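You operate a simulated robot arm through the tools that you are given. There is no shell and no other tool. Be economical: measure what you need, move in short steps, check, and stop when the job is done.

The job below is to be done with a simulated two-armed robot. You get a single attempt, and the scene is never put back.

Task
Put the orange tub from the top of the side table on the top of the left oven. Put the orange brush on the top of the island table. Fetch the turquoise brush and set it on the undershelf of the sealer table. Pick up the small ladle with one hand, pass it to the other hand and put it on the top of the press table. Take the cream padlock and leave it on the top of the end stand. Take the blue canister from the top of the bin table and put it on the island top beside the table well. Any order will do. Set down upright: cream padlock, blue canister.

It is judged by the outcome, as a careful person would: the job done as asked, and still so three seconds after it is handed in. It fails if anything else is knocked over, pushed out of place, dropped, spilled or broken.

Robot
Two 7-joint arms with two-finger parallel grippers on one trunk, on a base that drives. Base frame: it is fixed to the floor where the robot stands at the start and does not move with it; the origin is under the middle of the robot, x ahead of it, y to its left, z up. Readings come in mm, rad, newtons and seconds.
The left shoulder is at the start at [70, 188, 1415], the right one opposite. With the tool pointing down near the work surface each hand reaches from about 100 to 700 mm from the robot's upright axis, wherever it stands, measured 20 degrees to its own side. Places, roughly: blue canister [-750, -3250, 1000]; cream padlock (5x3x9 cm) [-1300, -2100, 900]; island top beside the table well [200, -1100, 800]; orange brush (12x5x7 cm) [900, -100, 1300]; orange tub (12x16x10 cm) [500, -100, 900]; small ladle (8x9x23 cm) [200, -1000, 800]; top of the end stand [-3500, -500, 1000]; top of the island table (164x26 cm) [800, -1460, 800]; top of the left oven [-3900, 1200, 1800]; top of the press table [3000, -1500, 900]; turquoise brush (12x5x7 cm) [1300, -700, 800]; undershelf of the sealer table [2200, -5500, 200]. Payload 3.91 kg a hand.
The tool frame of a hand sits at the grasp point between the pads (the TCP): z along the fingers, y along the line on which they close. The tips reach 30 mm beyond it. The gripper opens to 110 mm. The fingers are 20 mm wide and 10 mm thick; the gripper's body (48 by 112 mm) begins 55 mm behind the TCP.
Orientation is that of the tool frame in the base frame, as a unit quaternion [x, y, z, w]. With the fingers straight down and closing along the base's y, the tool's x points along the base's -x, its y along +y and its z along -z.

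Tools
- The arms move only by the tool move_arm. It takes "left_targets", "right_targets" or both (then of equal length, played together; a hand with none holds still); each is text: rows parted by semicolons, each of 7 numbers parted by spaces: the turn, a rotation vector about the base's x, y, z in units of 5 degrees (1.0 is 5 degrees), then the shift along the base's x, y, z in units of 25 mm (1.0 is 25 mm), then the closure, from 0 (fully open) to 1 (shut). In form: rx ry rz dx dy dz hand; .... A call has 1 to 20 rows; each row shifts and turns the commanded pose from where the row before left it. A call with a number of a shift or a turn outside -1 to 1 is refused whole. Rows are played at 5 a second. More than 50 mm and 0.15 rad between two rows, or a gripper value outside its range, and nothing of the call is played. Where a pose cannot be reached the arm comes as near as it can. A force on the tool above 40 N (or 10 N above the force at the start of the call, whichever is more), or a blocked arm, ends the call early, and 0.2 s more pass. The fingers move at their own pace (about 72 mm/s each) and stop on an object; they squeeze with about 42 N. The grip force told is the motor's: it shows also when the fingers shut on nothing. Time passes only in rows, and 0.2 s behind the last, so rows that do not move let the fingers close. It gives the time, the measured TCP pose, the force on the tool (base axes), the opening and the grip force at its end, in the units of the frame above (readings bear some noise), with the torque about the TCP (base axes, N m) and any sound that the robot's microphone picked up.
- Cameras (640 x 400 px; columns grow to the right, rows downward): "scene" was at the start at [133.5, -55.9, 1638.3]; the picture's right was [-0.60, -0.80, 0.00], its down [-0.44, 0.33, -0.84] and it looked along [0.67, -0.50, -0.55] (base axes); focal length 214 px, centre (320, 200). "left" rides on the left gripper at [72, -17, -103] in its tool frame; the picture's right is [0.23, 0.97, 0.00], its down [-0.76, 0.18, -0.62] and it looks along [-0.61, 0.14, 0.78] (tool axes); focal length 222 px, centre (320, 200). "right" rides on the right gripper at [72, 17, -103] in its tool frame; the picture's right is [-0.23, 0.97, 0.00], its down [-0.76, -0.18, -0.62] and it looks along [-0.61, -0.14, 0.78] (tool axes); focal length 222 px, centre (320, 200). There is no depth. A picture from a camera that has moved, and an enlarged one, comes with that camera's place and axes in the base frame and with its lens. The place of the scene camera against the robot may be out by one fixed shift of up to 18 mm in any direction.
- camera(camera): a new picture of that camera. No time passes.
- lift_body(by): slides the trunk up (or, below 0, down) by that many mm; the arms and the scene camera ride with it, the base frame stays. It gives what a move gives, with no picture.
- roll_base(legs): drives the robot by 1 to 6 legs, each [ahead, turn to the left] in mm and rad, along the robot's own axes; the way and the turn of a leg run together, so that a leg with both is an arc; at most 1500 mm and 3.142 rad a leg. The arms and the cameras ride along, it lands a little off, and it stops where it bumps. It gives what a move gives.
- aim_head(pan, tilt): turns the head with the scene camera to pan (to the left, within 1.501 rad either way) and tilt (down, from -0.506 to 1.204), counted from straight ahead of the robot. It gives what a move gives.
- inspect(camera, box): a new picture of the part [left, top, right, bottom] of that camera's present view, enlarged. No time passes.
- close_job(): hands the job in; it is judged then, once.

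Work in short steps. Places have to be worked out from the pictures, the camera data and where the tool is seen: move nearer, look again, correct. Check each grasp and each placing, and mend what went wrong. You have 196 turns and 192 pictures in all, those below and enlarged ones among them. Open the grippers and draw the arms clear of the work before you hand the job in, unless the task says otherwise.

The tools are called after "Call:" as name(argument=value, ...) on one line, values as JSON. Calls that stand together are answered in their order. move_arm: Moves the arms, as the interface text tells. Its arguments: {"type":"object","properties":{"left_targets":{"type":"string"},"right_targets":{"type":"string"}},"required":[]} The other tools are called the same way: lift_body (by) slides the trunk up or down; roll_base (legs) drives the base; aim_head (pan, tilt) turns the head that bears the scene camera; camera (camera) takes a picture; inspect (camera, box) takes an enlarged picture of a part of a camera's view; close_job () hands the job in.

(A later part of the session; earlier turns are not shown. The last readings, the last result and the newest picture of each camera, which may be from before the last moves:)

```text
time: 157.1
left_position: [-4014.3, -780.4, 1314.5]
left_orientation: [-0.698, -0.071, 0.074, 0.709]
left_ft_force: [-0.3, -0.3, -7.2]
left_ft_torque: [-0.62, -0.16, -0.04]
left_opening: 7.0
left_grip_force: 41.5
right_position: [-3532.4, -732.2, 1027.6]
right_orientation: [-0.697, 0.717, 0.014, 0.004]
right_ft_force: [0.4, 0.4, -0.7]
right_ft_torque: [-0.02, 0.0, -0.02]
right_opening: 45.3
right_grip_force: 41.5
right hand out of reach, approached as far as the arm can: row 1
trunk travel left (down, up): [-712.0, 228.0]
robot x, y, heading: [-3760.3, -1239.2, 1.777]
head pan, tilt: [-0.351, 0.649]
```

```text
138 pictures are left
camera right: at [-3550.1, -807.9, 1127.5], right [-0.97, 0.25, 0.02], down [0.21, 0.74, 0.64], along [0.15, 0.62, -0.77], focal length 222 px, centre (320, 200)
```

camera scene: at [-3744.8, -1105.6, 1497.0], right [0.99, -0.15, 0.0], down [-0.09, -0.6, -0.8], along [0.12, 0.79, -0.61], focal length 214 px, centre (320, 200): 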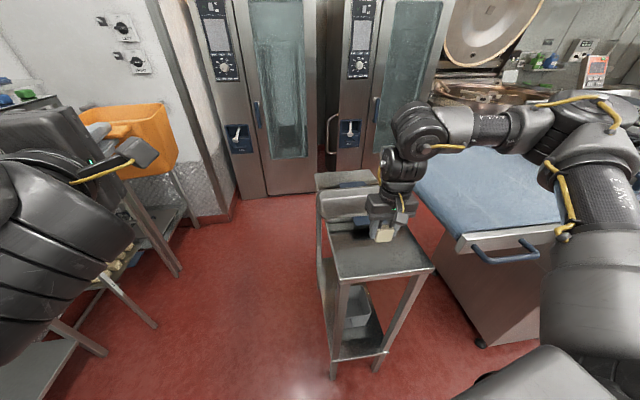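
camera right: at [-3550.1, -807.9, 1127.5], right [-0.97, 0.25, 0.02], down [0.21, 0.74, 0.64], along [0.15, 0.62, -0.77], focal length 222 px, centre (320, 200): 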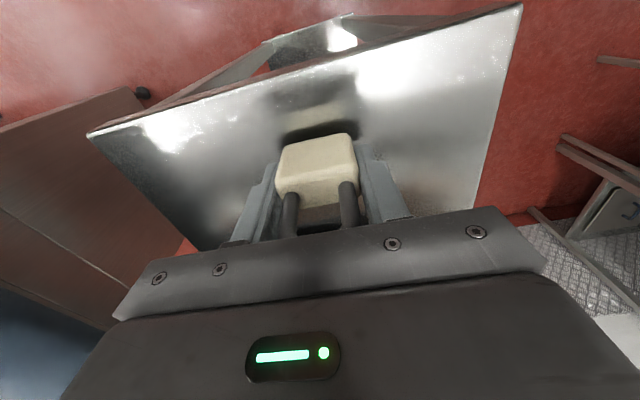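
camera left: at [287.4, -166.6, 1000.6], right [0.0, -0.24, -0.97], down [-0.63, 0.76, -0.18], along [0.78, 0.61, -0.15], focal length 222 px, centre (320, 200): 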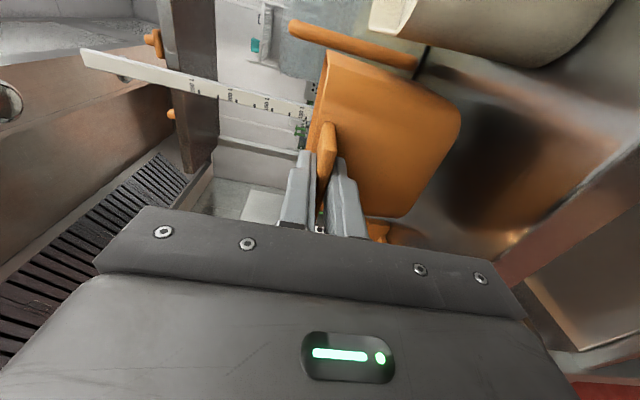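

Still free. Keep lowering by trunk in small steps.

Call:
lift_body(by=-6)

Call:
lift_body(by=-4)

Call:
inspect(camera="right", box=[240, 80, 400, 230])

```text
time: 157.6
left_position: [-4014.3, -779.9, 1308.8]
left_orientation: [-0.698, -0.071, 0.074, 0.709]
left_ft_force: [-0.2, -0.6, -6.8]
left_ft_torque: [-0.61, -0.15, 0.01]
left_opening: 7.0
left_grip_force: 42.0
right_position: [-3531.5, -732.7, 1021.5]
right_orientation: [-0.697, 0.717, 0.014, 0.004]
right_ft_force: [-0.9, 0.9, -0.7]
right_ft_torque: [0.0, -0.01, -0.01]
right_opening: 45.3
right_grip_force: 41.5
trunk travel left (down, up): [-706.0, 234.0]
robot x, y, heading: [-3757.5, -1241.0, 1.771]
head pan, tilt: [-0.351, 0.649]
```

```text
time: 158.1
left_position: [-4014.6, -779.4, 1304.4]
left_orientation: [-0.698, -0.072, 0.075, 0.708]
left_ft_force: [-0.9, 0.1, -6.2]
left_ft_torque: [-0.64, -0.19, -0.03]
left_opening: 7.2
left_grip_force: 42.2
right_position: [-3532.9, -732.9, 1018.5]
right_orientation: [-0.698, 0.716, 0.015, 0.004]
right_ft_force: [1.2, 0.3, 10.0]
right_ft_torque: [-0.19, -0.28, 0.01]
right_opening: 45.2
right_grip_force: 42.7
trunk travel left (down, up): [-702.0, 238.0]
robot x, y, heading: [-3757.8, -1239.1, 1.777]
head pan, tilt: [-0.351, 0.649]
```

```text
2.67 times, centred on (320, 155) of right
camera zoom: at [-3550.3, -808.6, 1118.5], right [-0.97, 0.25, 0.02], down [0.21, 0.74, 0.64], along [0.15, 0.62, -0.77], focal length 592 px, centre (320, 320)
```

zoom: 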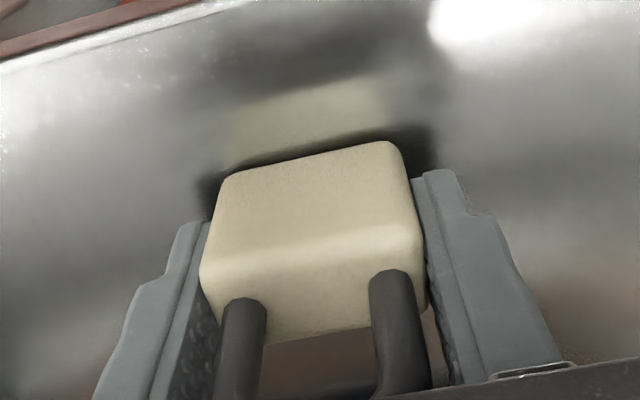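

Contact (10 N). Open slowly to 80 mm.

Call:
move_arm(right_targets="0 0 0 0 0 0 0.5; 0 0 0 0 0 0 0.4; 0 0 0 0 0 0 0.3; 0 0 0 0 0 0 0.25; 0 0 0 0 0 0 0.25")

Call:
lift_body(by=120)

Call:
camera(camera="right")

```text
time: 159.3
left_position: [-4015.6, -780.2, 1305.6]
left_orientation: [-0.698, -0.071, 0.075, 0.709]
left_ft_force: [-0.1, -1.0, -7.1]
left_ft_torque: [-0.59, -0.14, 0.02]
left_opening: 6.9
left_grip_force: 42.4
right_position: [-3531.6, -732.8, 1017.7]
right_orientation: [-0.696, 0.718, 0.014, 0.005]
right_ft_force: [0.7, 0.2, -0.3]
right_ft_torque: [-0.02, 0.0, 0.01]
right_opening: 82.6
right_grip_force: 0.1
trunk travel left (down, up): [-702.0, 238.0]
robot x, y, heading: [-3759.4, -1240.0, 1.772]
head pan, tilt: [-0.351, 0.649]
```

```text
time: 160.8
left_position: [-4013.9, -778.9, 1423.4]
left_orientation: [-0.699, -0.07, 0.074, 0.708]
left_ft_force: [0.4, -0.1, -7.2]
left_ft_torque: [-0.64, -0.16, -0.02]
left_opening: 7.0
left_grip_force: 41.8
right_position: [-3532.4, -732.4, 1137.3]
right_orientation: [-0.697, 0.717, 0.015, 0.004]
right_ft_force: [-0.2, 0.5, -0.9]
right_ft_torque: [0.01, 0.04, -0.01]
right_opening: 82.4
right_grip_force: 0.1
trunk travel left (down, up): [-822.0, 118.0]
robot x, y, heading: [-3757.9, -1239.9, 1.772]
head pan, tilt: [-0.351, 0.649]
```

```text
136 pictures are left
camera right: at [-3550.1, -807.7, 1237.4], right [-0.97, 0.25, 0.02], down [0.21, 0.74, 0.64], along [0.15, 0.62, -0.77], focal length 222 px, centre (320, 200)
```

right: 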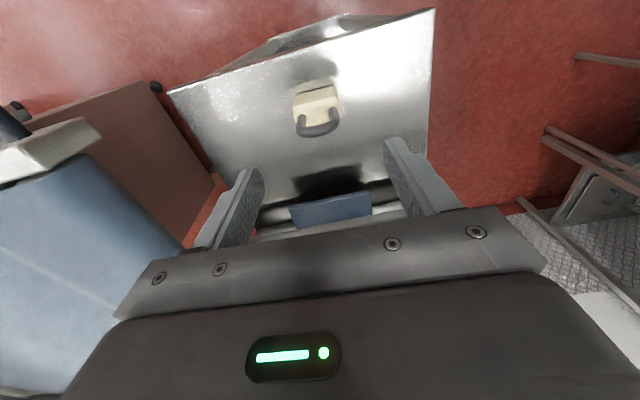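

Padlock stands upright. Now raise fully and drive round to the front of the left oven.

Call:
lift_body(by=118)

Call:
roll_base(legs=[[0, 0.52], [470, 0], [0, -0.73], [800, 0]])

Call:
aim_head(pan=0, tilt=0.1)

Call:
camera(camera="scene")

```text
time: 162.3
left_position: [-4014.1, -778.8, 1542.6]
left_orientation: [-0.698, -0.07, 0.075, 0.709]
left_ft_force: [0.1, -0.7, -6.5]
left_ft_torque: [-0.62, -0.19, 0.01]
left_opening: 7.5
left_grip_force: 41.9
right_position: [-3532.6, -732.5, 1255.8]
right_orientation: [-0.697, 0.717, 0.014, 0.005]
right_ft_force: [0.1, -0.2, -0.1]
right_ft_torque: [0.0, -0.01, 0.01]
right_opening: 82.5
right_grip_force: 0.1
trunk travel left (down, up): [-940.0, 0.0]
robot x, y, heading: [-3758.4, -1240.0, 1.772]
head pan, tilt: [-0.351, 0.649]
```

```text
time: 172.4
left_position: [-4178.1, 417.7, 1543.6]
left_orientation: [-0.701, 0.017, -0.013, 0.713]
left_ft_force: [-0.3, -0.2, -6.5]
left_ft_torque: [-0.61, 0.01, 0.0]
left_opening: 7.4
left_grip_force: 42.3
right_position: [-3698.2, 344.5, 1256.1]
right_orientation: [-0.604, 0.797, 0.014, 0.007]
right_ft_force: [-0.6, -0.4, 0.2]
right_ft_torque: [0.03, 0.02, 0.02]
right_opening: 82.6
right_grip_force: 0.0
trunk travel left (down, up): [-940.0, 0.0]
robot x, y, heading: [-4041.5, -89.3, 1.522]
head pan, tilt: [-0.351, 0.649]
```

```text
time: 173.3
left_position: [-4177.3, 419.3, 1542.7]
left_orientation: [-0.702, 0.017, -0.014, 0.712]
left_ft_force: [-0.5, 0.3, -6.7]
left_ft_torque: [-0.71, -0.01, 0.0]
left_opening: 7.2
left_grip_force: 41.4
right_position: [-3697.5, 345.9, 1255.8]
right_orientation: [-0.602, 0.798, 0.013, 0.006]
right_ft_force: [-0.1, -0.6, -0.4]
right_ft_torque: [0.0, -0.02, -0.01]
right_opening: 82.2
right_grip_force: 0.1
trunk travel left (down, up): [-940.0, 0.0]
robot x, y, heading: [-4042.4, -95.5, 1.526]
head pan, tilt: [0.0, 0.099]
```

```text
135 pictures are left
camera scene: at [-4024.6, 49.3, 1697.5], right [1.0, -0.05, 0.0], down [0.0, -0.1, -0.99], along [0.05, 0.99, -0.1], focal length 214 px, centre (320, 200)
```

scene: 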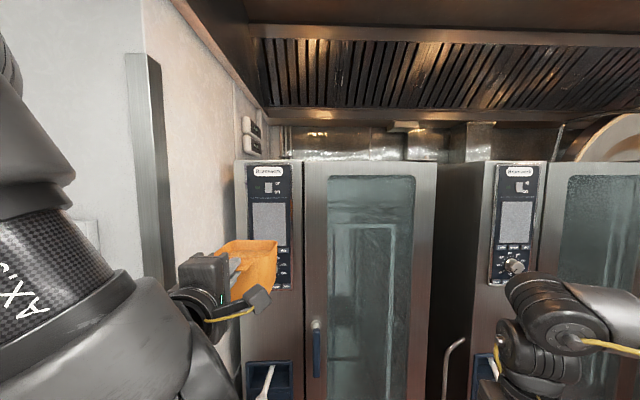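

Oven top is ~z 1790, front face ~y 970. Raise the left hand straight up now (away from the oven), in two parts.

Call:
move_arm(left_targets="0 0 0 0 0 0.9 1; 0 0 0 0 0 0.9 1; 0 0 0 0 0 0.9 1; 0 0 0 0 0 0.9 1; 0 0 0 0 0 0.9 1; 0 0 0 0 0 0.9 1; 0 0 0 0 0 0.9 1; 0 0 0 0 0 0.9 1; 0 0 0 0 0 0 1")

Call:
camera(camera="left")

```text
time: 175.3
left_position: [-4178.4, 416.2, 1722.8]
left_orientation: [-0.702, 0.016, -0.015, 0.712]
left_ft_force: [1.2, 0.0, -7.2]
left_ft_torque: [-0.65, 0.0, 0.0]
left_opening: 6.9
left_grip_force: 42.2
right_position: [-3698.0, 346.1, 1255.2]
right_orientation: [-0.603, 0.797, 0.013, 0.006]
right_ft_force: [0.7, -0.8, 0.0]
right_ft_torque: [-0.01, -0.01, -0.03]
right_opening: 82.3
right_grip_force: 0.0
trunk travel left (down, up): [-940.0, 0.0]
robot x, y, heading: [-4040.7, -93.5, 1.522]
head pan, tilt: [0.0, 0.099]
```

```text
134 pictures are left
camera left: at [-4109.7, 309.8, 1736.1], right [0.22, 0.0, -0.97], down [-0.79, -0.59, -0.18], along [-0.57, 0.81, -0.13], focal length 222 px, centre (320, 200)
```

left: 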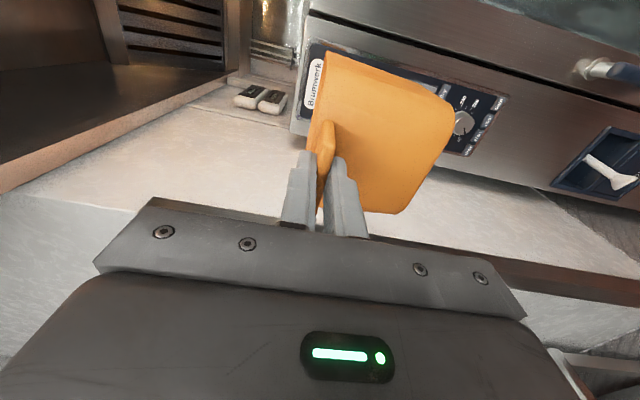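

Steady; raise another 205 mm.

Call:
move_arm(left_targets="0 0 0 0 0 0.9 1; 0 0 0 0 0 0.9 1; 0 0 0 0 0 0.9 1; 0 0 0 0 0 0.9 1; 0 0 0 0 0 0.9 1; 0 0 0 0 0 0.9 1; 0 0 0 0 0 0.9 1; 0 0 0 0 0 0.9 1; 0 0 0 0 0 0.9 1; 0 0 0 0 0 0 1")

Call:
camera(camera="left")

Call:
camera(camera="scene")

```text
time: 177.6
left_position: [-4176.9, 418.4, 1925.4]
left_orientation: [-0.702, 0.017, -0.014, 0.712]
left_ft_force: [0.1, -0.6, -7.4]
left_ft_torque: [-0.64, 0.01, -0.03]
left_opening: 7.2
left_grip_force: 41.6
right_position: [-3698.0, 345.0, 1255.6]
right_orientation: [-0.603, 0.798, 0.013, 0.007]
right_ft_force: [0.2, -0.4, -0.2]
right_ft_torque: [0.03, 0.01, 0.01]
right_opening: 82.4
right_grip_force: 0.1
trunk travel left (down, up): [-940.0, 0.0]
robot x, y, heading: [-4042.3, -86.8, 1.526]
head pan, tilt: [0.0, 0.099]
```

```text
133 pictures are left
camera left: at [-4108.8, 312.2, 1937.9], right [0.22, 0.0, -0.97], down [-0.79, -0.59, -0.18], along [-0.57, 0.81, -0.13], focal length 222 px, centre (320, 200)
```

left: 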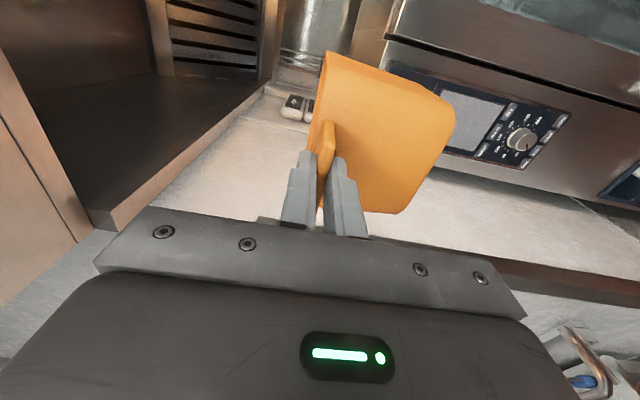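

```text
132 pictures are left
camera scene: at [-4025.0, 48.9, 1697.6], right [1.0, -0.04, 0.0], down [0.0, -0.1, -0.99], along [0.04, 0.99, -0.1], focal length 214 px, centre (320, 200)
```

scene: 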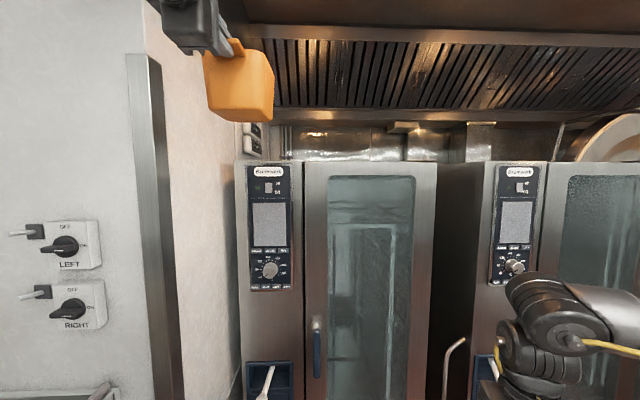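

The hood underside (~z 2075) leaves room. Turn slightly right and roll forward 380 mm, then look.

Call:
roll_base(legs=[[0, -0.17], [380, 0]])

Call:
camera(camera="left")

Call:
camera(camera="scene")

```text
time: 180.6
left_position: [-4018.0, 795.8, 1926.4]
left_orientation: [-0.697, 0.072, -0.071, 0.71]
left_ft_force: [-0.2, -0.8, -6.7]
left_ft_torque: [-0.66, 0.12, -0.03]
left_opening: 7.3
left_grip_force: 42.3
right_position: [-3558.1, 649.3, 1256.6]
right_orientation: [-0.538, 0.843, 0.014, 0.01]
right_ft_force: [-0.7, -0.3, 0.8]
right_ft_torque: [0.03, -0.01, 0.02]
right_opening: 82.5
right_grip_force: 0.1
trunk travel left (down, up): [-940.0, 0.0]
robot x, y, heading: [-3966.2, 272.0, 1.371]
head pan, tilt: [0.0, 0.099]
```

```text
131 pictures are left
camera left: at [-3968.2, 679.6, 1939.2], right [0.22, -0.03, -0.97], down [-0.87, -0.45, -0.19], along [-0.44, 0.89, -0.13], focal length 222 px, centre (320, 200)
```

left: 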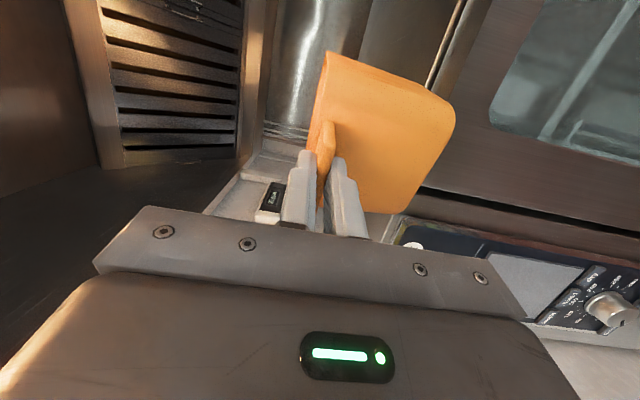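

```text
130 pictures are left
camera scene: at [-3926.3, 409.4, 1698.1], right [0.98, -0.2, 0.0], down [-0.02, -0.1, -1.0], along [0.2, 0.97, -0.1], focal length 214 px, centre (320, 200)
```

scene: 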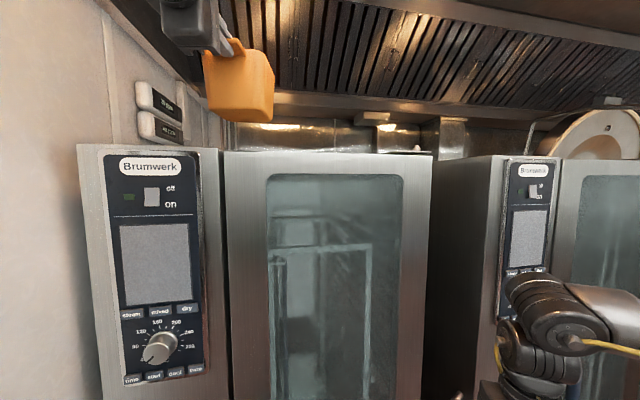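

Oven top edge is near y≈950, z≈1767. Roll 100 mm closer and extend the arm 125 mm along the heading.

Call:
roll_base(legs=[[100, 0]])

Call:
move_arm(left_targets="0 0 0 0.12 0.6 0 1; 0 0 0 0.12 0.6 0 1; 0 0 0 0.12 0.6 0 1; 0 0 0 0.12 0.6 0 1; 0 0 0 0.12 0.6 0 1; 0 0 0 0.12 0.6 0 1; 0 0 0 0.12 0.6 0 1; 0 0 0 0.12 0.6 0 1; 0 0 0 0 0 0 1")

Call:
camera(camera="left")

Call:
camera(camera="scene")

```text
time: 181.8
left_position: [-3999.3, 876.1, 1931.8]
left_orientation: [-0.692, 0.073, -0.073, 0.714]
left_ft_force: [-0.4, -1.9, -5.7]
left_ft_torque: [-0.67, 0.12, 0.0]
left_opening: 6.9
left_grip_force: 42.2
right_position: [-3536.6, 737.2, 1260.7]
right_orientation: [-0.539, 0.842, 0.018, 0.011]
right_ft_force: [0.1, -0.4, 0.1]
right_ft_torque: [0.01, -0.03, -0.05]
right_opening: 82.5
right_grip_force: 0.1
trunk travel left (down, up): [-940.0, 0.0]
robot x, y, heading: [-3946.3, 374.8, 1.361]
head pan, tilt: [0.0, 0.099]
```

```text
time: 183.8
left_position: [-3972.0, 1014.3, 1927.2]
left_orientation: [-0.696, 0.074, -0.072, 0.711]
left_ft_force: [1.3, -0.4, -6.8]
left_ft_torque: [-0.66, 0.1, -0.01]
left_opening: 7.2
left_grip_force: 42.3
right_position: [-3533.8, 748.4, 1257.4]
right_orientation: [-0.54, 0.842, 0.013, 0.01]
right_ft_force: [-0.4, -0.6, -0.1]
right_ft_torque: [0.0, 0.03, -0.01]
right_opening: 82.4
right_grip_force: 0.1
trunk travel left (down, up): [-940.0, 0.0]
robot x, y, heading: [-3947.9, 370.1, 1.368]
head pan, tilt: [0.0, 0.099]
```

```text
129 pictures are left
camera left: at [-3922.8, 898.0, 1939.1], right [0.22, -0.02, -0.97], down [-0.87, -0.45, -0.19], along [-0.43, 0.89, -0.12], focal length 222 px, centre (320, 200)
```

left: 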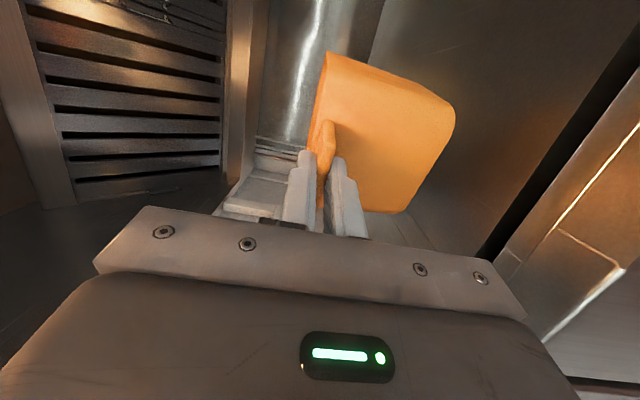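

```text
128 pictures are left
camera scene: at [-3903.7, 513.8, 1697.6], right [0.98, -0.2, 0.0], down [-0.02, -0.1, -0.99], along [0.2, 0.97, -0.1], focal length 214 px, centre (320, 200)
```

scene: 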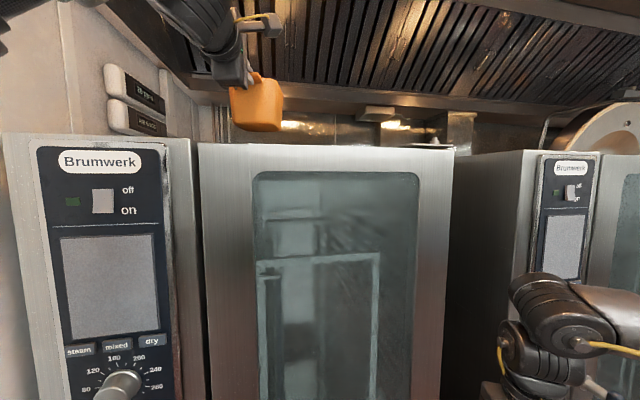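

The door/body seam is at about y≈1050, so I go 60 mm deeper, then lower by trunk.

Call:
roll_base(legs=[[60, 0]])

Call:
lift_body(by=-40)

Call:
camera(camera="left")

```text
time: 184.7
left_position: [-3961.5, 1071.5, 1929.1]
left_orientation: [-0.694, 0.073, -0.071, 0.712]
left_ft_force: [0.4, 0.6, -6.8]
left_ft_torque: [-0.66, 0.11, 0.02]
left_opening: 6.9
left_grip_force: 42.3
right_position: [-3520.9, 807.4, 1256.1]
right_orientation: [-0.563, 0.826, 0.015, 0.01]
right_ft_force: [0.0, 1.5, 0.3]
right_ft_torque: [-0.03, 0.0, 0.03]
right_opening: 82.5
right_grip_force: 0.0
trunk travel left (down, up): [-940.0, 0.0]
robot x, y, heading: [-3933.4, 434.9, 1.368]
head pan, tilt: [0.0, 0.099]
```

```text
time: 185.6
left_position: [-3965.0, 1053.2, 1894.7]
left_orientation: [-0.69, 0.073, -0.07, 0.717]
left_ft_force: [-0.4, 0.3, -6.5]
left_ft_torque: [-0.63, 0.08, 0.01]
left_opening: 7.2
left_grip_force: 41.5
right_position: [-3525.0, 797.0, 1219.1]
right_orientation: [-0.576, 0.817, 0.017, 0.014]
right_ft_force: [-0.2, 0.1, -1.2]
right_ft_torque: [0.0, 0.03, 0.0]
right_opening: 82.6
right_grip_force: 0.1
trunk travel left (down, up): [-900.0, 40.0]
robot x, y, heading: [-3929.8, 434.2, 1.366]
head pan, tilt: [0.0, 0.099]
```

```text
127 pictures are left
camera left: at [-3915.5, 937.7, 1905.8], right [0.22, -0.01, -0.97], down [-0.87, -0.45, -0.2], along [-0.44, 0.89, -0.11], focal length 222 px, centre (320, 200)
```

left: 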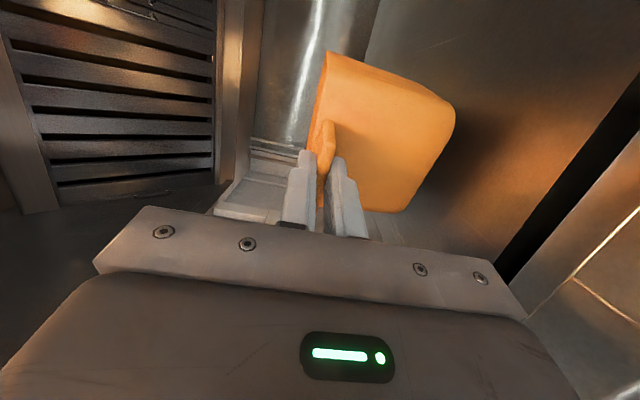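

The right hand's attitude shifted by a few degrees — something may be touching. Check with the scene camera.

Call:
aim_head(pan=-0.5, tilt=0.6)

Call:
camera(camera="scene")

Call:
camera(camera="right")

```text
time: 186.5
left_position: [-3971.2, 1028.6, 1900.9]
left_orientation: [-0.686, 0.072, -0.072, 0.721]
left_ft_force: [-0.6, -1.3, -6.5]
left_ft_torque: [-0.65, 0.09, 0.01]
left_opening: 6.8
left_grip_force: 42.0
right_position: [-3527.4, 780.7, 1224.5]
right_orientation: [-0.566, 0.824, 0.021, 0.018]
right_ft_force: [-0.1, 0.2, 0.1]
right_ft_torque: [0.05, 0.01, 0.02]
right_opening: 82.5
right_grip_force: 0.0
trunk travel left (down, up): [-900.0, 40.0]
robot x, y, heading: [-3931.1, 431.5, 1.367]
head pan, tilt: [-0.499, 0.6]
```

```text
126 pictures are left
camera scene: at [-3855.5, 540.0, 1612.4], right [0.76, -0.65, 0.0], down [-0.36, -0.43, -0.83], along [0.53, 0.63, -0.56], focal length 214 px, centre (320, 200)
```

scene: 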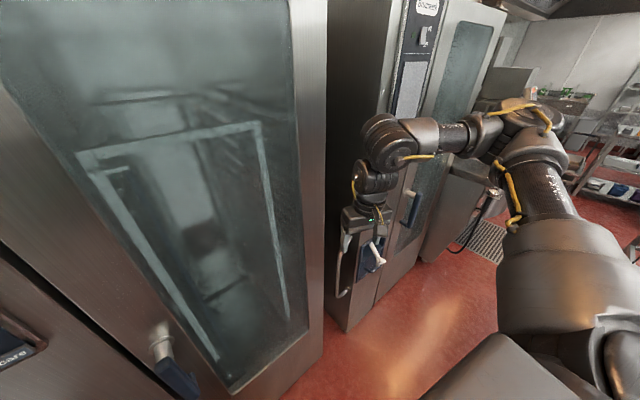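

```text
125 pictures are left
camera right: at [-3570.3, 712.9, 1322.7], right [-0.83, 0.56, 0.03], down [0.44, 0.61, 0.66], along [0.35, 0.56, -0.75], focal length 222 px, centre (320, 200)
```

right: 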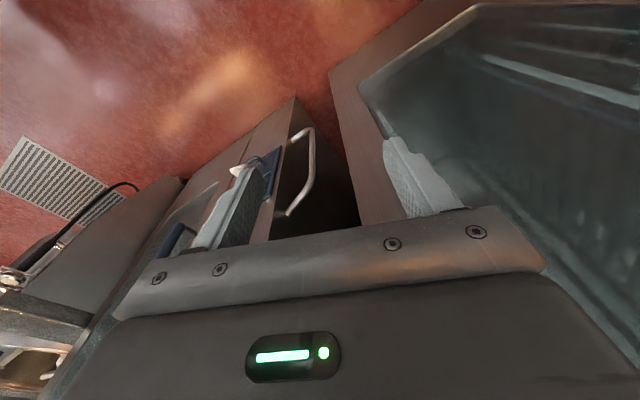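

The robot seems to be leaning back as if its base presses against something. Back off 80 mm and re-read.

Call:
roll_base(legs=[[-80, 0]])

Call:
aim_head(pan=0, tilt=1.0)

Call:
camera(camera="scene")

```text
time: 187.5
left_position: [-3977.7, 991.1, 1886.8]
left_orientation: [-0.695, 0.073, -0.071, 0.712]
left_ft_force: [0.2, 3.3, -7.1]
left_ft_torque: [-0.63, 0.1, 0.0]
left_opening: 7.2
left_grip_force: 42.2
right_position: [-3537.0, 726.4, 1216.3]
right_orientation: [-0.565, 0.825, 0.014, 0.01]
right_ft_force: [1.2, 0.6, -0.8]
right_ft_torque: [-0.07, 0.0, -0.01]
right_opening: 82.3
right_grip_force: 0.1
trunk travel left (down, up): [-900.0, 40.0]
robot x, y, heading: [-3948.8, 360.2, 1.364]
head pan, tilt: [-0.499, 0.6]
```

```text
time: 188.5
left_position: [-3982.2, 971.6, 1893.9]
left_orientation: [-0.691, 0.072, -0.071, 0.716]
left_ft_force: [1.3, 0.2, -6.9]
left_ft_torque: [-0.66, 0.1, -0.02]
left_opening: 6.9
left_grip_force: 42.5
right_position: [-3541.5, 714.8, 1219.5]
right_orientation: [-0.568, 0.823, 0.019, 0.014]
right_ft_force: [1.2, -0.3, 0.0]
right_ft_torque: [-0.03, -0.01, 0.01]
right_opening: 82.8
right_grip_force: 0.0
trunk travel left (down, up): [-900.0, 40.0]
robot x, y, heading: [-3949.8, 358.2, 1.364]
head pan, tilt: [0.0, 1.0]
```

```text
124 pictures are left
camera scene: at [-3910.8, 478.1, 1579.1], right [0.98, -0.2, 0.0], down [-0.17, -0.83, -0.54], along [0.11, 0.53, -0.84], focal length 214 px, centre (320, 200)
```

scene: 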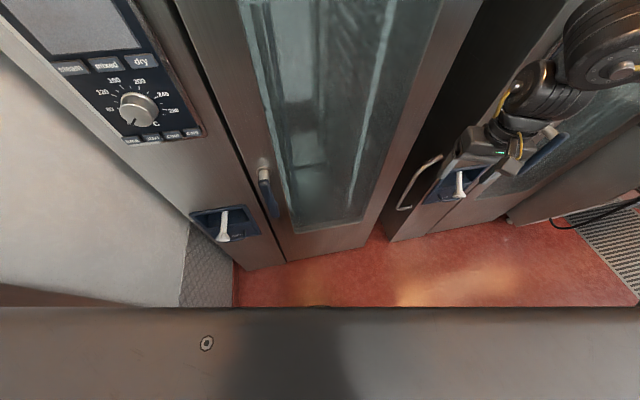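

Nothing touches visibly. I wait a few seconds to see whether the sway settles.

Call:
move_arm(left_targets="0 0 0 0 0 0 1; 0 0 0 0 0 0 1; 0 0 0 0 0 0 1; 0 0 0 0 0 0 1; 0 0 0 0 0 0 1; 0 0 0 0 0 0 1; 0 0 0 0 0 0 1; 0 0 0 0 0 0 1; 0 0 0 0 0 0 1; 0 0 0 0 0 0 1; 0 0 0 0 0 0 1; 0 0 0 0 0 0 1")

Call:
camera(camera="left")

```text
time: 191.1
left_position: [-3983.9, 965.4, 1893.8]
left_orientation: [-0.69, 0.073, -0.07, 0.717]
left_ft_force: [-1.2, -0.3, -6.8]
left_ft_torque: [-0.63, 0.14, 0.02]
left_opening: 7.2
left_grip_force: 42.2
right_position: [-3541.3, 709.8, 1221.6]
right_orientation: [-0.567, 0.823, 0.019, 0.016]
right_ft_force: [0.3, 0.4, 0.2]
right_ft_torque: [-0.01, -0.03, -0.02]
right_opening: 82.5
right_grip_force: 0.0
trunk travel left (down, up): [-900.0, 40.0]
robot x, y, heading: [-3946.0, 357.7, 1.366]
head pan, tilt: [0.0, 1.0]
```

```text
123 pictures are left
camera left: at [-3933.5, 849.9, 1905.8], right [0.22, -0.01, -0.97], down [-0.87, -0.45, -0.2], along [-0.44, 0.89, -0.11], focal length 222 px, centre (320, 200)
```

left: 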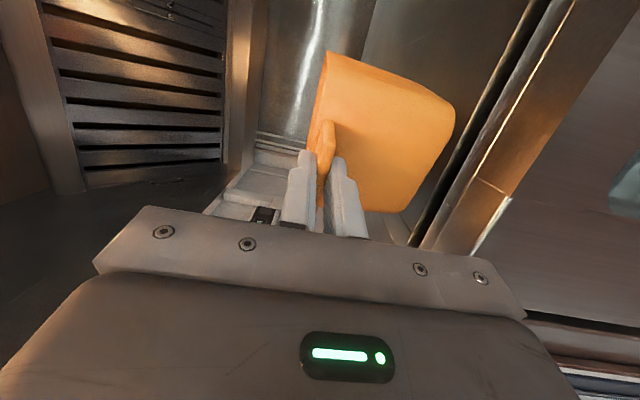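

The lean persists; maybe the left forearm bears on the oven. Look at the left arm.

Call:
aim_head(pan=0.7, tilt=0.0)

Call:
camera(camera="scene")

```text
time: 192.3
left_position: [-3982.7, 964.9, 1894.6]
left_orientation: [-0.689, 0.073, -0.071, 0.718]
left_ft_force: [-0.2, -0.8, -5.9]
left_ft_torque: [-0.65, 0.08, -0.02]
left_opening: 6.9
left_grip_force: 41.3
right_position: [-3541.6, 710.9, 1222.8]
right_orientation: [-0.567, 0.824, 0.019, 0.016]
right_ft_force: [0.6, 0.0, -0.3]
right_ft_torque: [-0.01, -0.02, -0.01]
right_opening: 82.6
right_grip_force: 0.0
trunk travel left (down, up): [-900.0, 40.0]
robot x, y, heading: [-3952.5, 360.3, 1.362]
head pan, tilt: [0.7, 0.0]
```

```text
122 pictures are left
camera scene: at [-3969.1, 483.9, 1666.7], right [0.88, 0.47, 0.0], down [0.0, 0.0, -1.0], along [-0.47, 0.88, 0.0], focal length 214 px, centre (320, 200)
```

scene: 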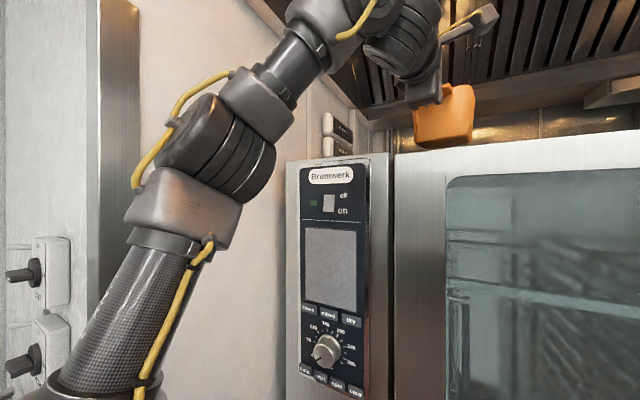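

Raise the trunk by 40 again to test whether the lean goes away (i.e. something was bearing).

Call:
lift_body(by=40)

Call:
aim_head(pan=0.7, tilt=-0.45)

Call:
camera(camera="scene")

```text
time: 193.2
left_position: [-3983.1, 965.4, 1934.8]
left_orientation: [-0.689, 0.072, -0.07, 0.717]
left_ft_force: [-0.1, 0.7, -7.1]
left_ft_torque: [-0.64, 0.09, -0.01]
left_opening: 7.3
left_grip_force: 42.2
right_position: [-3542.1, 709.9, 1261.5]
right_orientation: [-0.568, 0.823, 0.019, 0.016]
right_ft_force: [0.2, -0.3, 0.3]
right_ft_torque: [0.03, 0.03, -0.01]
right_opening: 82.6
right_grip_force: 0.1
trunk travel left (down, up): [-940.0, 0.0]
robot x, y, heading: [-3949.3, 355.4, 1.366]
head pan, tilt: [0.7, 0.0]
```

```text
time: 194.1
left_position: [-3983.7, 966.5, 1934.4]
left_orientation: [-0.69, 0.072, -0.07, 0.717]
left_ft_force: [0.1, -0.7, -7.1]
left_ft_torque: [-0.67, 0.09, -0.01]
left_opening: 7.0
left_grip_force: 42.5
right_position: [-3540.6, 709.9, 1261.7]
right_orientation: [-0.567, 0.823, 0.02, 0.015]
right_ft_force: [-0.3, 0.5, 0.3]
right_ft_torque: [-0.01, 0.03, 0.01]
right_opening: 82.6
right_grip_force: 0.0
trunk travel left (down, up): [-940.0, 0.0]
robot x, y, heading: [-3952.4, 356.5, 1.36]
head pan, tilt: [0.7, -0.45]
```

```text
121 pictures are left
camera scene: at [-3959.6, 466.9, 1743.3], right [0.88, 0.47, 0.0], down [-0.21, 0.38, -0.9], along [-0.43, 0.79, 0.43], focal length 214 px, centre (320, 200)
```

scene: 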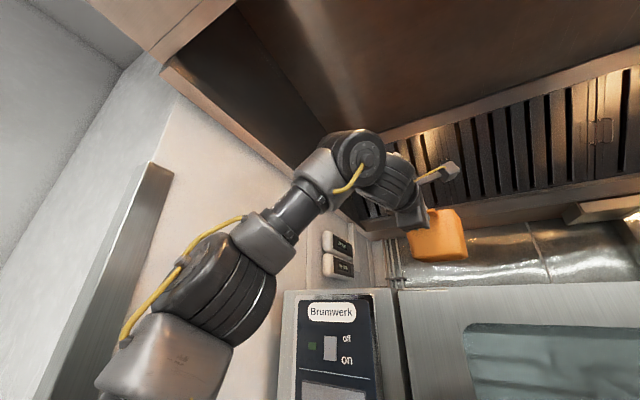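

The lean is small (~1.3°) and stable. I stay here with the base and extend the arm 95 mm instead.

Call:
move_arm(left_targets="0 0 0 0.12 0.6 0 1; 0 0 0 0.12 0.6 0 1; 0 0 0 0.12 0.6 0 1; 0 0 0 0.12 0.6 0 1; 0 0 0 0.12 0.6 0 1; 0 0 0 0.12 0.6 0 1; 0 0 0 0 0 0 1; 0 0 0 0 0 0 1; 0 0 0 0 0 0 1")

Call:
camera(camera="left")

```text
time: 196.1
left_position: [-3965.6, 1056.8, 1934.0]
left_orientation: [-0.69, 0.073, -0.072, 0.717]
left_ft_force: [-0.4, 0.6, -6.7]
left_ft_torque: [-0.65, 0.11, -0.03]
left_opening: 7.2
left_grip_force: 41.9
right_position: [-3540.7, 711.2, 1261.3]
right_orientation: [-0.568, 0.823, 0.02, 0.015]
right_ft_force: [0.4, 0.0, 0.8]
right_ft_torque: [-0.02, 0.03, 0.02]
right_opening: 82.8
right_grip_force: 0.0
trunk travel left (down, up): [-940.0, 0.0]
robot x, y, heading: [-3949.6, 356.5, 1.364]
head pan, tilt: [0.7, -0.45]
```

```text
120 pictures are left
camera left: at [-3914.7, 940.6, 1945.3], right [0.22, -0.01, -0.97], down [-0.87, -0.45, -0.2], along [-0.44, 0.89, -0.11], focal length 222 px, centre (320, 200)
```

left: 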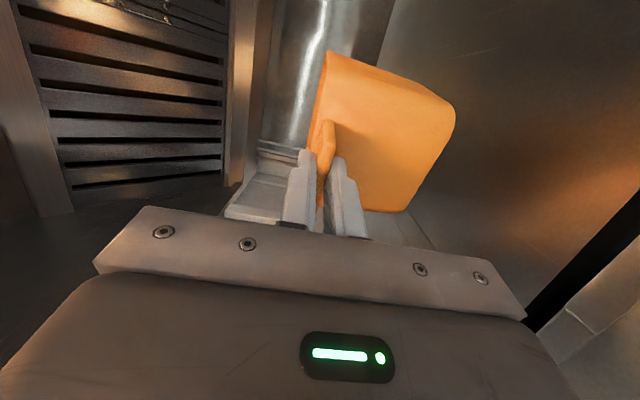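

Level the tub by a 2° pitch correction, then lower 50 mm by trunk.

Call:
move_arm(left_targets="-0.2 0.04 0 0 0 0 1; -0.2 0.04 0 0 0 0 1; 0 0 0 0 0 0 1")

Call:
lift_body(by=-50)

Call:
camera(camera="left")

```text
time: 196.9
left_position: [-3965.4, 1055.9, 1935.3]
left_orientation: [-0.701, 0.074, -0.07, 0.705]
left_ft_force: [0.2, 0.2, -6.2]
left_ft_torque: [-0.63, 0.08, 0.0]
left_opening: 7.3
left_grip_force: 42.1
right_position: [-3541.1, 710.0, 1261.6]
right_orientation: [-0.567, 0.823, 0.02, 0.016]
right_ft_force: [-0.1, -0.3, -0.6]
right_ft_torque: [0.0, 0.01, -0.02]
right_opening: 82.4
right_grip_force: 0.1
trunk travel left (down, up): [-940.0, 0.0]
robot x, y, heading: [-3953.5, 355.3, 1.363]
head pan, tilt: [0.7, -0.45]
```

```text
time: 197.8
left_position: [-3965.2, 1054.4, 1884.8]
left_orientation: [-0.702, 0.073, -0.07, 0.705]
left_ft_force: [-0.6, -0.1, -6.1]
left_ft_torque: [-0.61, 0.11, 0.01]
left_opening: 6.9
left_grip_force: 42.0
right_position: [-3540.5, 708.9, 1211.6]
right_orientation: [-0.567, 0.823, 0.019, 0.016]
right_ft_force: [-0.8, -0.4, -0.5]
right_ft_torque: [-0.03, 0.01, 0.03]
right_opening: 82.4
right_grip_force: 0.0
trunk travel left (down, up): [-890.0, 50.0]
robot x, y, heading: [-3952.7, 354.8, 1.369]
head pan, tilt: [0.7, -0.45]
```

```text
119 pictures are left
camera left: at [-3916.0, 939.5, 1899.6], right [0.22, -0.04, -0.98], down [-0.87, -0.46, -0.18], along [-0.44, 0.89, -0.14], focal length 222 px, centre (320, 200)
```

left: 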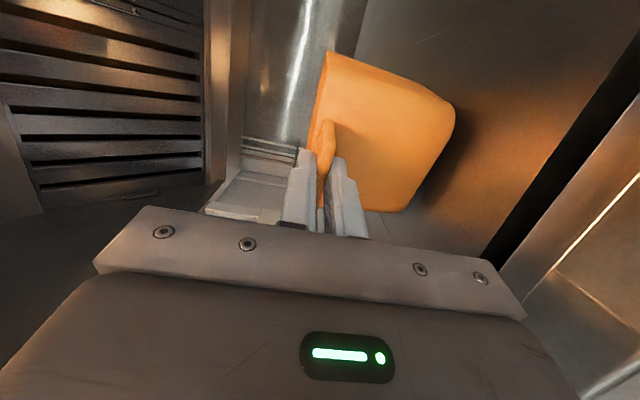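

Lower by arm in 5 mm steps, watching the force.

Call:
move_arm(left_targets="0 0 0 0 0 -0.2 1; 0 0 0 0 0 -0.2 1; 0 0 0 0 0 -0.2 1; 0 0 0 0 0 -0.2 1; 0 0 0 0 0 0 1")

Call:
camera(camera="left")

```text
time: 199.0
left_position: [-3968.6, 1047.6, 1870.9]
left_orientation: [-0.699, 0.073, -0.07, 0.708]
left_ft_force: [-4.5, 4.4, 26.8]
left_ft_torque: [1.5, -0.43, 0.27]
left_opening: 7.7
left_grip_force: 41.8
right_position: [-3542.5, 706.9, 1213.0]
right_orientation: [-0.566, 0.824, 0.02, 0.016]
right_ft_force: [-0.6, 0.0, 0.2]
right_ft_torque: [0.0, 0.04, -0.03]
right_opening: 82.6
right_grip_force: 0.0
trunk travel left (down, up): [-890.0, 50.0]
robot x, y, heading: [-3949.1, 355.9, 1.37]
head pan, tilt: [0.7, -0.45]
```

```text
118 pictures are left
camera left: at [-3917.8, 933.0, 1884.7], right [0.22, -0.03, -0.97], down [-0.87, -0.46, -0.18], along [-0.44, 0.89, -0.13], focal length 222 px, centre (320, 200)
```

left: 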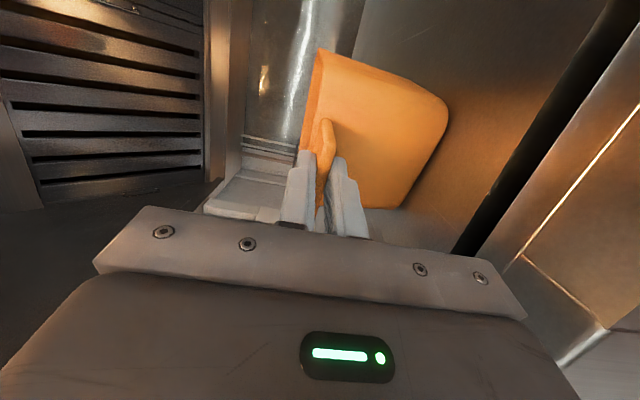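

Touchdown (27 N). Ease up 2 mm, then open.

Call:
move_arm(left_targets="0 0 0 0 0 0.12 1; 0 0 0 0 0 0 1; 0 0 0 0 0 0 0.9; 0 0 0 0 0 0 0.8; 0 0 0 0 0 0 0.65; 0 0 0 0 0 0 0.65; 0 0 0 0 0 0 0.65")

Call:
camera(camera="left")

```text
time: 200.6
left_position: [-3964.0, 1054.0, 1869.5]
left_orientation: [-0.702, 0.074, -0.07, 0.705]
left_ft_force: [0.1, 0.6, 0.1]
left_ft_torque: [-0.03, 0.02, 0.01]
left_opening: 38.9
left_grip_force: 0.1
right_position: [-3540.5, 709.6, 1212.5]
right_orientation: [-0.567, 0.823, 0.02, 0.016]
right_ft_force: [0.0, -0.4, -1.2]
right_ft_torque: [-0.01, -0.04, -0.01]
right_opening: 82.1
right_grip_force: 0.0
trunk travel left (down, up): [-890.0, 50.0]
robot x, y, heading: [-3949.9, 354.4, 1.366]
head pan, tilt: [0.7, -0.45]
```

```text
117 pictures are left
camera left: at [-3913.9, 938.3, 1883.5], right [0.22, -0.04, -0.98], down [-0.87, -0.46, -0.18], along [-0.44, 0.89, -0.13], focal length 222 px, centre (320, 200)
```

left: 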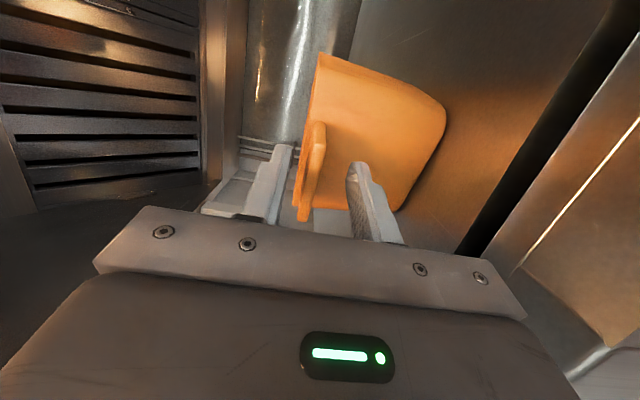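

Released cleanly. Draw the hand straight back 125 mm and check the tub.

Call:
move_arm(left_targets="0 0 0 -0.12 -0.6 0 0.65; 0 0 0 -0.12 -0.6 0 0.65; 0 0 0 -0.12 -0.6 0 0.65; 0 0 0 -0.12 -0.6 0 0.65; 0 0 0 -0.12 -0.6 0 0.65; 0 0 0 -0.12 -0.6 0 0.65; 0 0 0 -0.12 -0.6 0 0.65; 0 0 0 -0.12 -0.6 0 0.65; 0 0 0 0 0 0 0.65")

Call:
lift_body(by=50)

Call:
roll_base(legs=[[-380, 0]])

Call:
camera(camera="left")

```text
time: 202.6
left_position: [-3990.6, 934.1, 1869.8]
left_orientation: [-0.702, 0.073, -0.07, 0.705]
left_ft_force: [-0.6, 0.1, -0.7]
left_ft_torque: [0.0, 0.02, 0.01]
left_opening: 38.8
left_grip_force: 0.0
right_position: [-3542.2, 709.9, 1212.2]
right_orientation: [-0.566, 0.824, 0.019, 0.016]
right_ft_force: [-0.8, 0.2, -0.4]
right_ft_torque: [-0.04, 0.02, 0.01]
right_opening: 82.4
right_grip_force: 0.0
trunk travel left (down, up): [-890.0, 50.0]
robot x, y, heading: [-3949.8, 354.1, 1.367]
head pan, tilt: [0.7, -0.45]
```

```text
time: 203.5
left_position: [-3990.9, 934.9, 1918.4]
left_orientation: [-0.702, 0.074, -0.07, 0.705]
left_ft_force: [-0.2, 0.3, -1.0]
left_ft_torque: [0.01, 0.04, -0.02]
left_opening: 38.7
left_grip_force: 0.0
right_position: [-3541.6, 709.1, 1262.2]
right_orientation: [-0.567, 0.823, 0.019, 0.016]
right_ft_force: [-0.5, -1.2, 0.1]
right_ft_torque: [0.0, 0.03, 0.02]
right_opening: 82.6
right_grip_force: 0.1
trunk travel left (down, up): [-940.0, 0.0]
robot x, y, heading: [-3949.7, 357.6, 1.361]
head pan, tilt: [0.7, -0.45]
```

```text
time: 205.9
left_position: [-4067.9, 559.5, 1917.5]
left_orientation: [-0.702, 0.075, -0.072, 0.704]
left_ft_force: [0.1, 0.4, -0.4]
left_ft_torque: [0.03, 0.02, 0.02]
left_opening: 38.5
left_grip_force: 0.0
right_position: [-3618.1, 330.8, 1261.4]
right_orientation: [-0.564, 0.825, 0.019, 0.015]
right_ft_force: [-0.9, 1.0, 0.5]
right_ft_torque: [0.0, 0.02, 0.05]
right_opening: 82.7
right_grip_force: 0.1
trunk travel left (down, up): [-940.0, 0.0]
robot x, y, heading: [-4029.6, -19.3, 1.356]
head pan, tilt: [0.7, -0.45]
```

```text
116 pictures are left
camera left: at [-4017.8, 444.1, 1931.9], right [0.22, -0.04, -0.98], down [-0.87, -0.45, -0.17], along [-0.43, 0.89, -0.14], focal length 222 px, centre (320, 200)
```

left: 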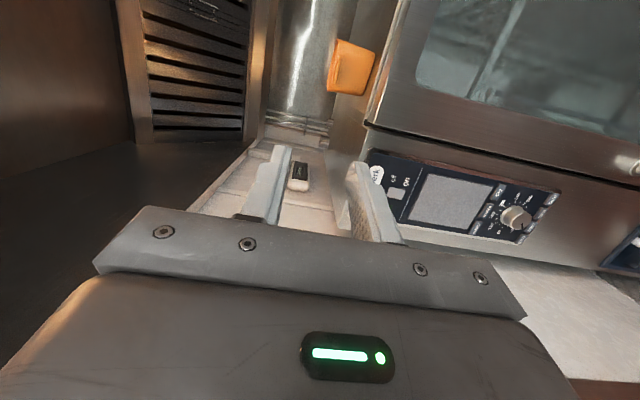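

Tub is on the oven. Next job is the ladle on the island's west part. First lower the left arm, then reverse out and head east.

Call:
move_arm(left_targets="0 0 0 0 0 -0.9 0.3; 0 0 0 0 0 -0.9 0.3; 0 0 0 0 0 -0.9 0.3; 0 0 0 0 0 -0.9 0.3; 0 0 0 0 0 -0.9 0.3; 0 0 0 0 0 -0.9 0.3; 0 0 0 0 0 -0.9 0.3; 0 0 0 0 0 -0.9 0.3; 0 0 0 0 0 -0.9 0.3; 0 0 0 0 0 -0.9 0.3; 0 0 0 0 0 -0.9 0.3; 0 0 0 0 0 -0.9 0.3; 0 0 0 0 0 -0.9 0.3; 0 0 0 0 0 -0.9 0.3; 0 0 0 0 0 -0.9 0.3; 0 0 0 0 0 -0.9 0.3")

Call:
roll_base(legs=[[-1200, 0], [0, -1.4]])

Call:
aim_head(pan=0, tilt=0.4)

Call:
camera(camera="scene")

```text
time: 209.3
left_position: [-4067.5, 554.0, 1561.6]
left_orientation: [-0.702, 0.075, -0.071, 0.705]
left_ft_force: [-0.1, -0.4, -0.4]
left_ft_torque: [-0.01, 0.04, 0.02]
left_opening: 77.1
left_grip_force: 0.0
right_position: [-3618.8, 328.3, 1261.8]
right_orientation: [-0.565, 0.825, 0.02, 0.016]
right_ft_force: [0.6, 0.2, 0.0]
right_ft_torque: [0.01, 0.0, -0.01]
right_opening: 82.4
right_grip_force: 0.1
trunk travel left (down, up): [-940.0, 0.0]
robot x, y, heading: [-4028.4, -18.7, 1.362]
head pan, tilt: [0.7, -0.45]
```

```text
time: 218.6
left_position: [-3717.1, -995.2, 1561.9]
left_orientation: [-0.493, 0.505, -0.504, 0.497]
left_ft_force: [0.1, 0.2, 0.8]
left_ft_torque: [0.01, 0.01, -0.03]
left_opening: 77.0
left_grip_force: 0.1
right_position: [-3853.7, -1479.2, 1262.8]
right_orientation: [0.088, 0.996, 0.004, 0.025]
right_ft_force: [0.9, -0.6, 0.0]
right_ft_torque: [0.0, 0.02, 0.01]
right_opening: 82.6
right_grip_force: 0.1
trunk travel left (down, up): [-940.0, 0.0]
robot x, y, heading: [-4278.5, -1143.3, -0.02]
head pan, tilt: [0.7, -0.45]
```

```text
time: 219.7
left_position: [-3717.2, -995.7, 1562.0]
left_orientation: [-0.493, 0.505, -0.503, 0.499]
left_ft_force: [-0.4, 0.2, -0.7]
left_ft_torque: [-0.01, -0.01, 0.0]
left_opening: 76.9
left_grip_force: 0.0
right_position: [-3854.8, -1479.2, 1262.7]
right_orientation: [0.088, 0.996, 0.004, 0.025]
right_ft_force: [-0.4, 0.1, 0.2]
right_ft_torque: [0.0, 0.02, 0.01]
right_opening: 82.5
right_grip_force: 0.1
trunk travel left (down, up): [-940.0, 0.0]
robot x, y, heading: [-4279.8, -1147.4, -0.023]
head pan, tilt: [0.0, 0.4]
```

```text
115 pictures are left
camera scene: at [-4121.0, -1150.2, 1669.9], right [-0.02, -1.0, 0.0], down [-0.39, 0.01, -0.92], along [0.92, -0.02, -0.39], focal length 214 px, centre (320, 200)
```

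scene: 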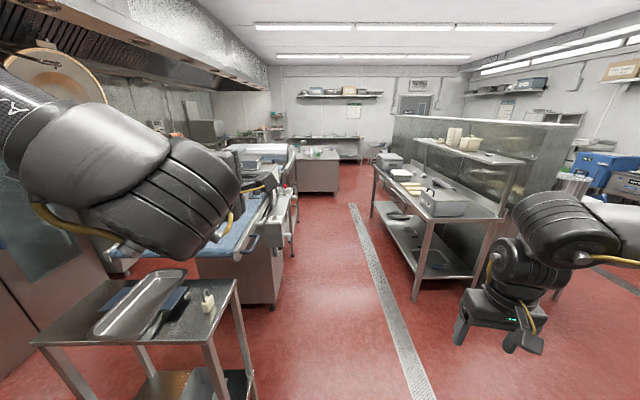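

Padlock still upright on the stand. Turn the left hand back to fingers-down here, then drive east.

Call:
move_arm(left_targets="0.9238 0.9238 -0.9238 -0.4 0.1 -0.2 0; 0.9238 0.9238 -0.9238 -0.4 0.1 -0.2 0; 0.9238 0.9238 -0.9238 -0.4 0.1 -0.2 0; 0.9238 0.9238 -0.9238 -0.4 0.1 -0.2 0; 0.9238 0.9238 -0.9238 -0.4 0.1 -0.2 0; 0.9238 0.9238 -0.9238 -0.4 0.1 -0.2 0; 0.9238 0.9238 -0.9238 -0.4 0.1 -0.2 0; 0.9238 0.9238 -0.9238 -0.4 0.1 -0.2 0; 0.9238 0.9238 -0.9238 -0.4 0.1 -0.2 0; 0.9238 0.9238 -0.9238 -0.4 0.1 -0.2 0; 0.9238 0.9238 -0.9238 -0.4 0.1 -0.2 0; 0.9238 0.9238 -0.9238 -0.4 0.1 -0.2 0; 0.9238 0.9238 -0.9238 -0.4 0.1 -0.2 0; 0.9238 0.9238 -0.9238 -0.4 0.1 -0.2 0; 0.9238 0.9238 -0.9238 -0.4 0.1 -0.2 0; 0 0 0 0 0 0 0; 0 0 0 0 0 0 0")

Call:
roll_base(legs=[[0, -0.045], [1500, 0], [1500, 0]])

Call:
camera(camera="scene")

```text
time: 223.3
left_position: [-3908.2, -979.8, 1458.3]
left_orientation: [0.002, 1.0, -0.001, -0.008]
left_ft_force: [0.8, -0.3, 0.0]
left_ft_torque: [0.04, 0.01, 0.01]
left_opening: 109.8
left_grip_force: 0.0
left hand out of reach, approached as far as the arm can: row 13, 14, 15
right_position: [-3853.9, -1478.0, 1263.4]
right_orientation: [0.088, 0.996, 0.004, 0.024]
right_ft_force: [0.6, 0.3, 0.0]
right_ft_torque: [0.02, 0.0, -0.02]
right_opening: 82.6
right_grip_force: 0.1
trunk travel left (down, up): [-940.0, 0.0]
robot x, y, heading: [-4276.1, -1143.2, -0.016]
head pan, tilt: [0.0, 0.4]
```

```text
time: 238.1
left_position: [-933.5, -1241.2, 1459.4]
left_orientation: [0.047, 0.999, -0.002, -0.008]
left_ft_force: [-0.5, -0.9, 0.3]
left_ft_torque: [-0.03, 0.0, 0.01]
left_opening: 110.0
left_grip_force: 0.2
right_position: [-924.2, -1743.1, 1262.9]
right_orientation: [0.131, 0.991, 0.003, 0.025]
right_ft_force: [-1.7, -0.1, 0.7]
right_ft_torque: [0.0, -0.02, -0.02]
right_opening: 82.3
right_grip_force: 0.0
trunk travel left (down, up): [-940.0, 0.0]
robot x, y, heading: [-1309.1, -1375.3, -0.107]
head pan, tilt: [0.0, 0.4]
```

```text
114 pictures are left
camera scene: at [-1160.1, -1389.8, 1670.0], right [-0.11, -0.99, 0.0], down [-0.39, 0.04, -0.92], along [0.92, -0.1, -0.39], focal length 214 px, centre (320, 200)
```

scene: 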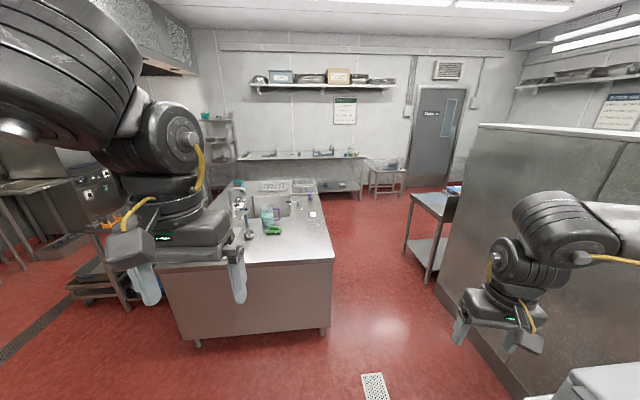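

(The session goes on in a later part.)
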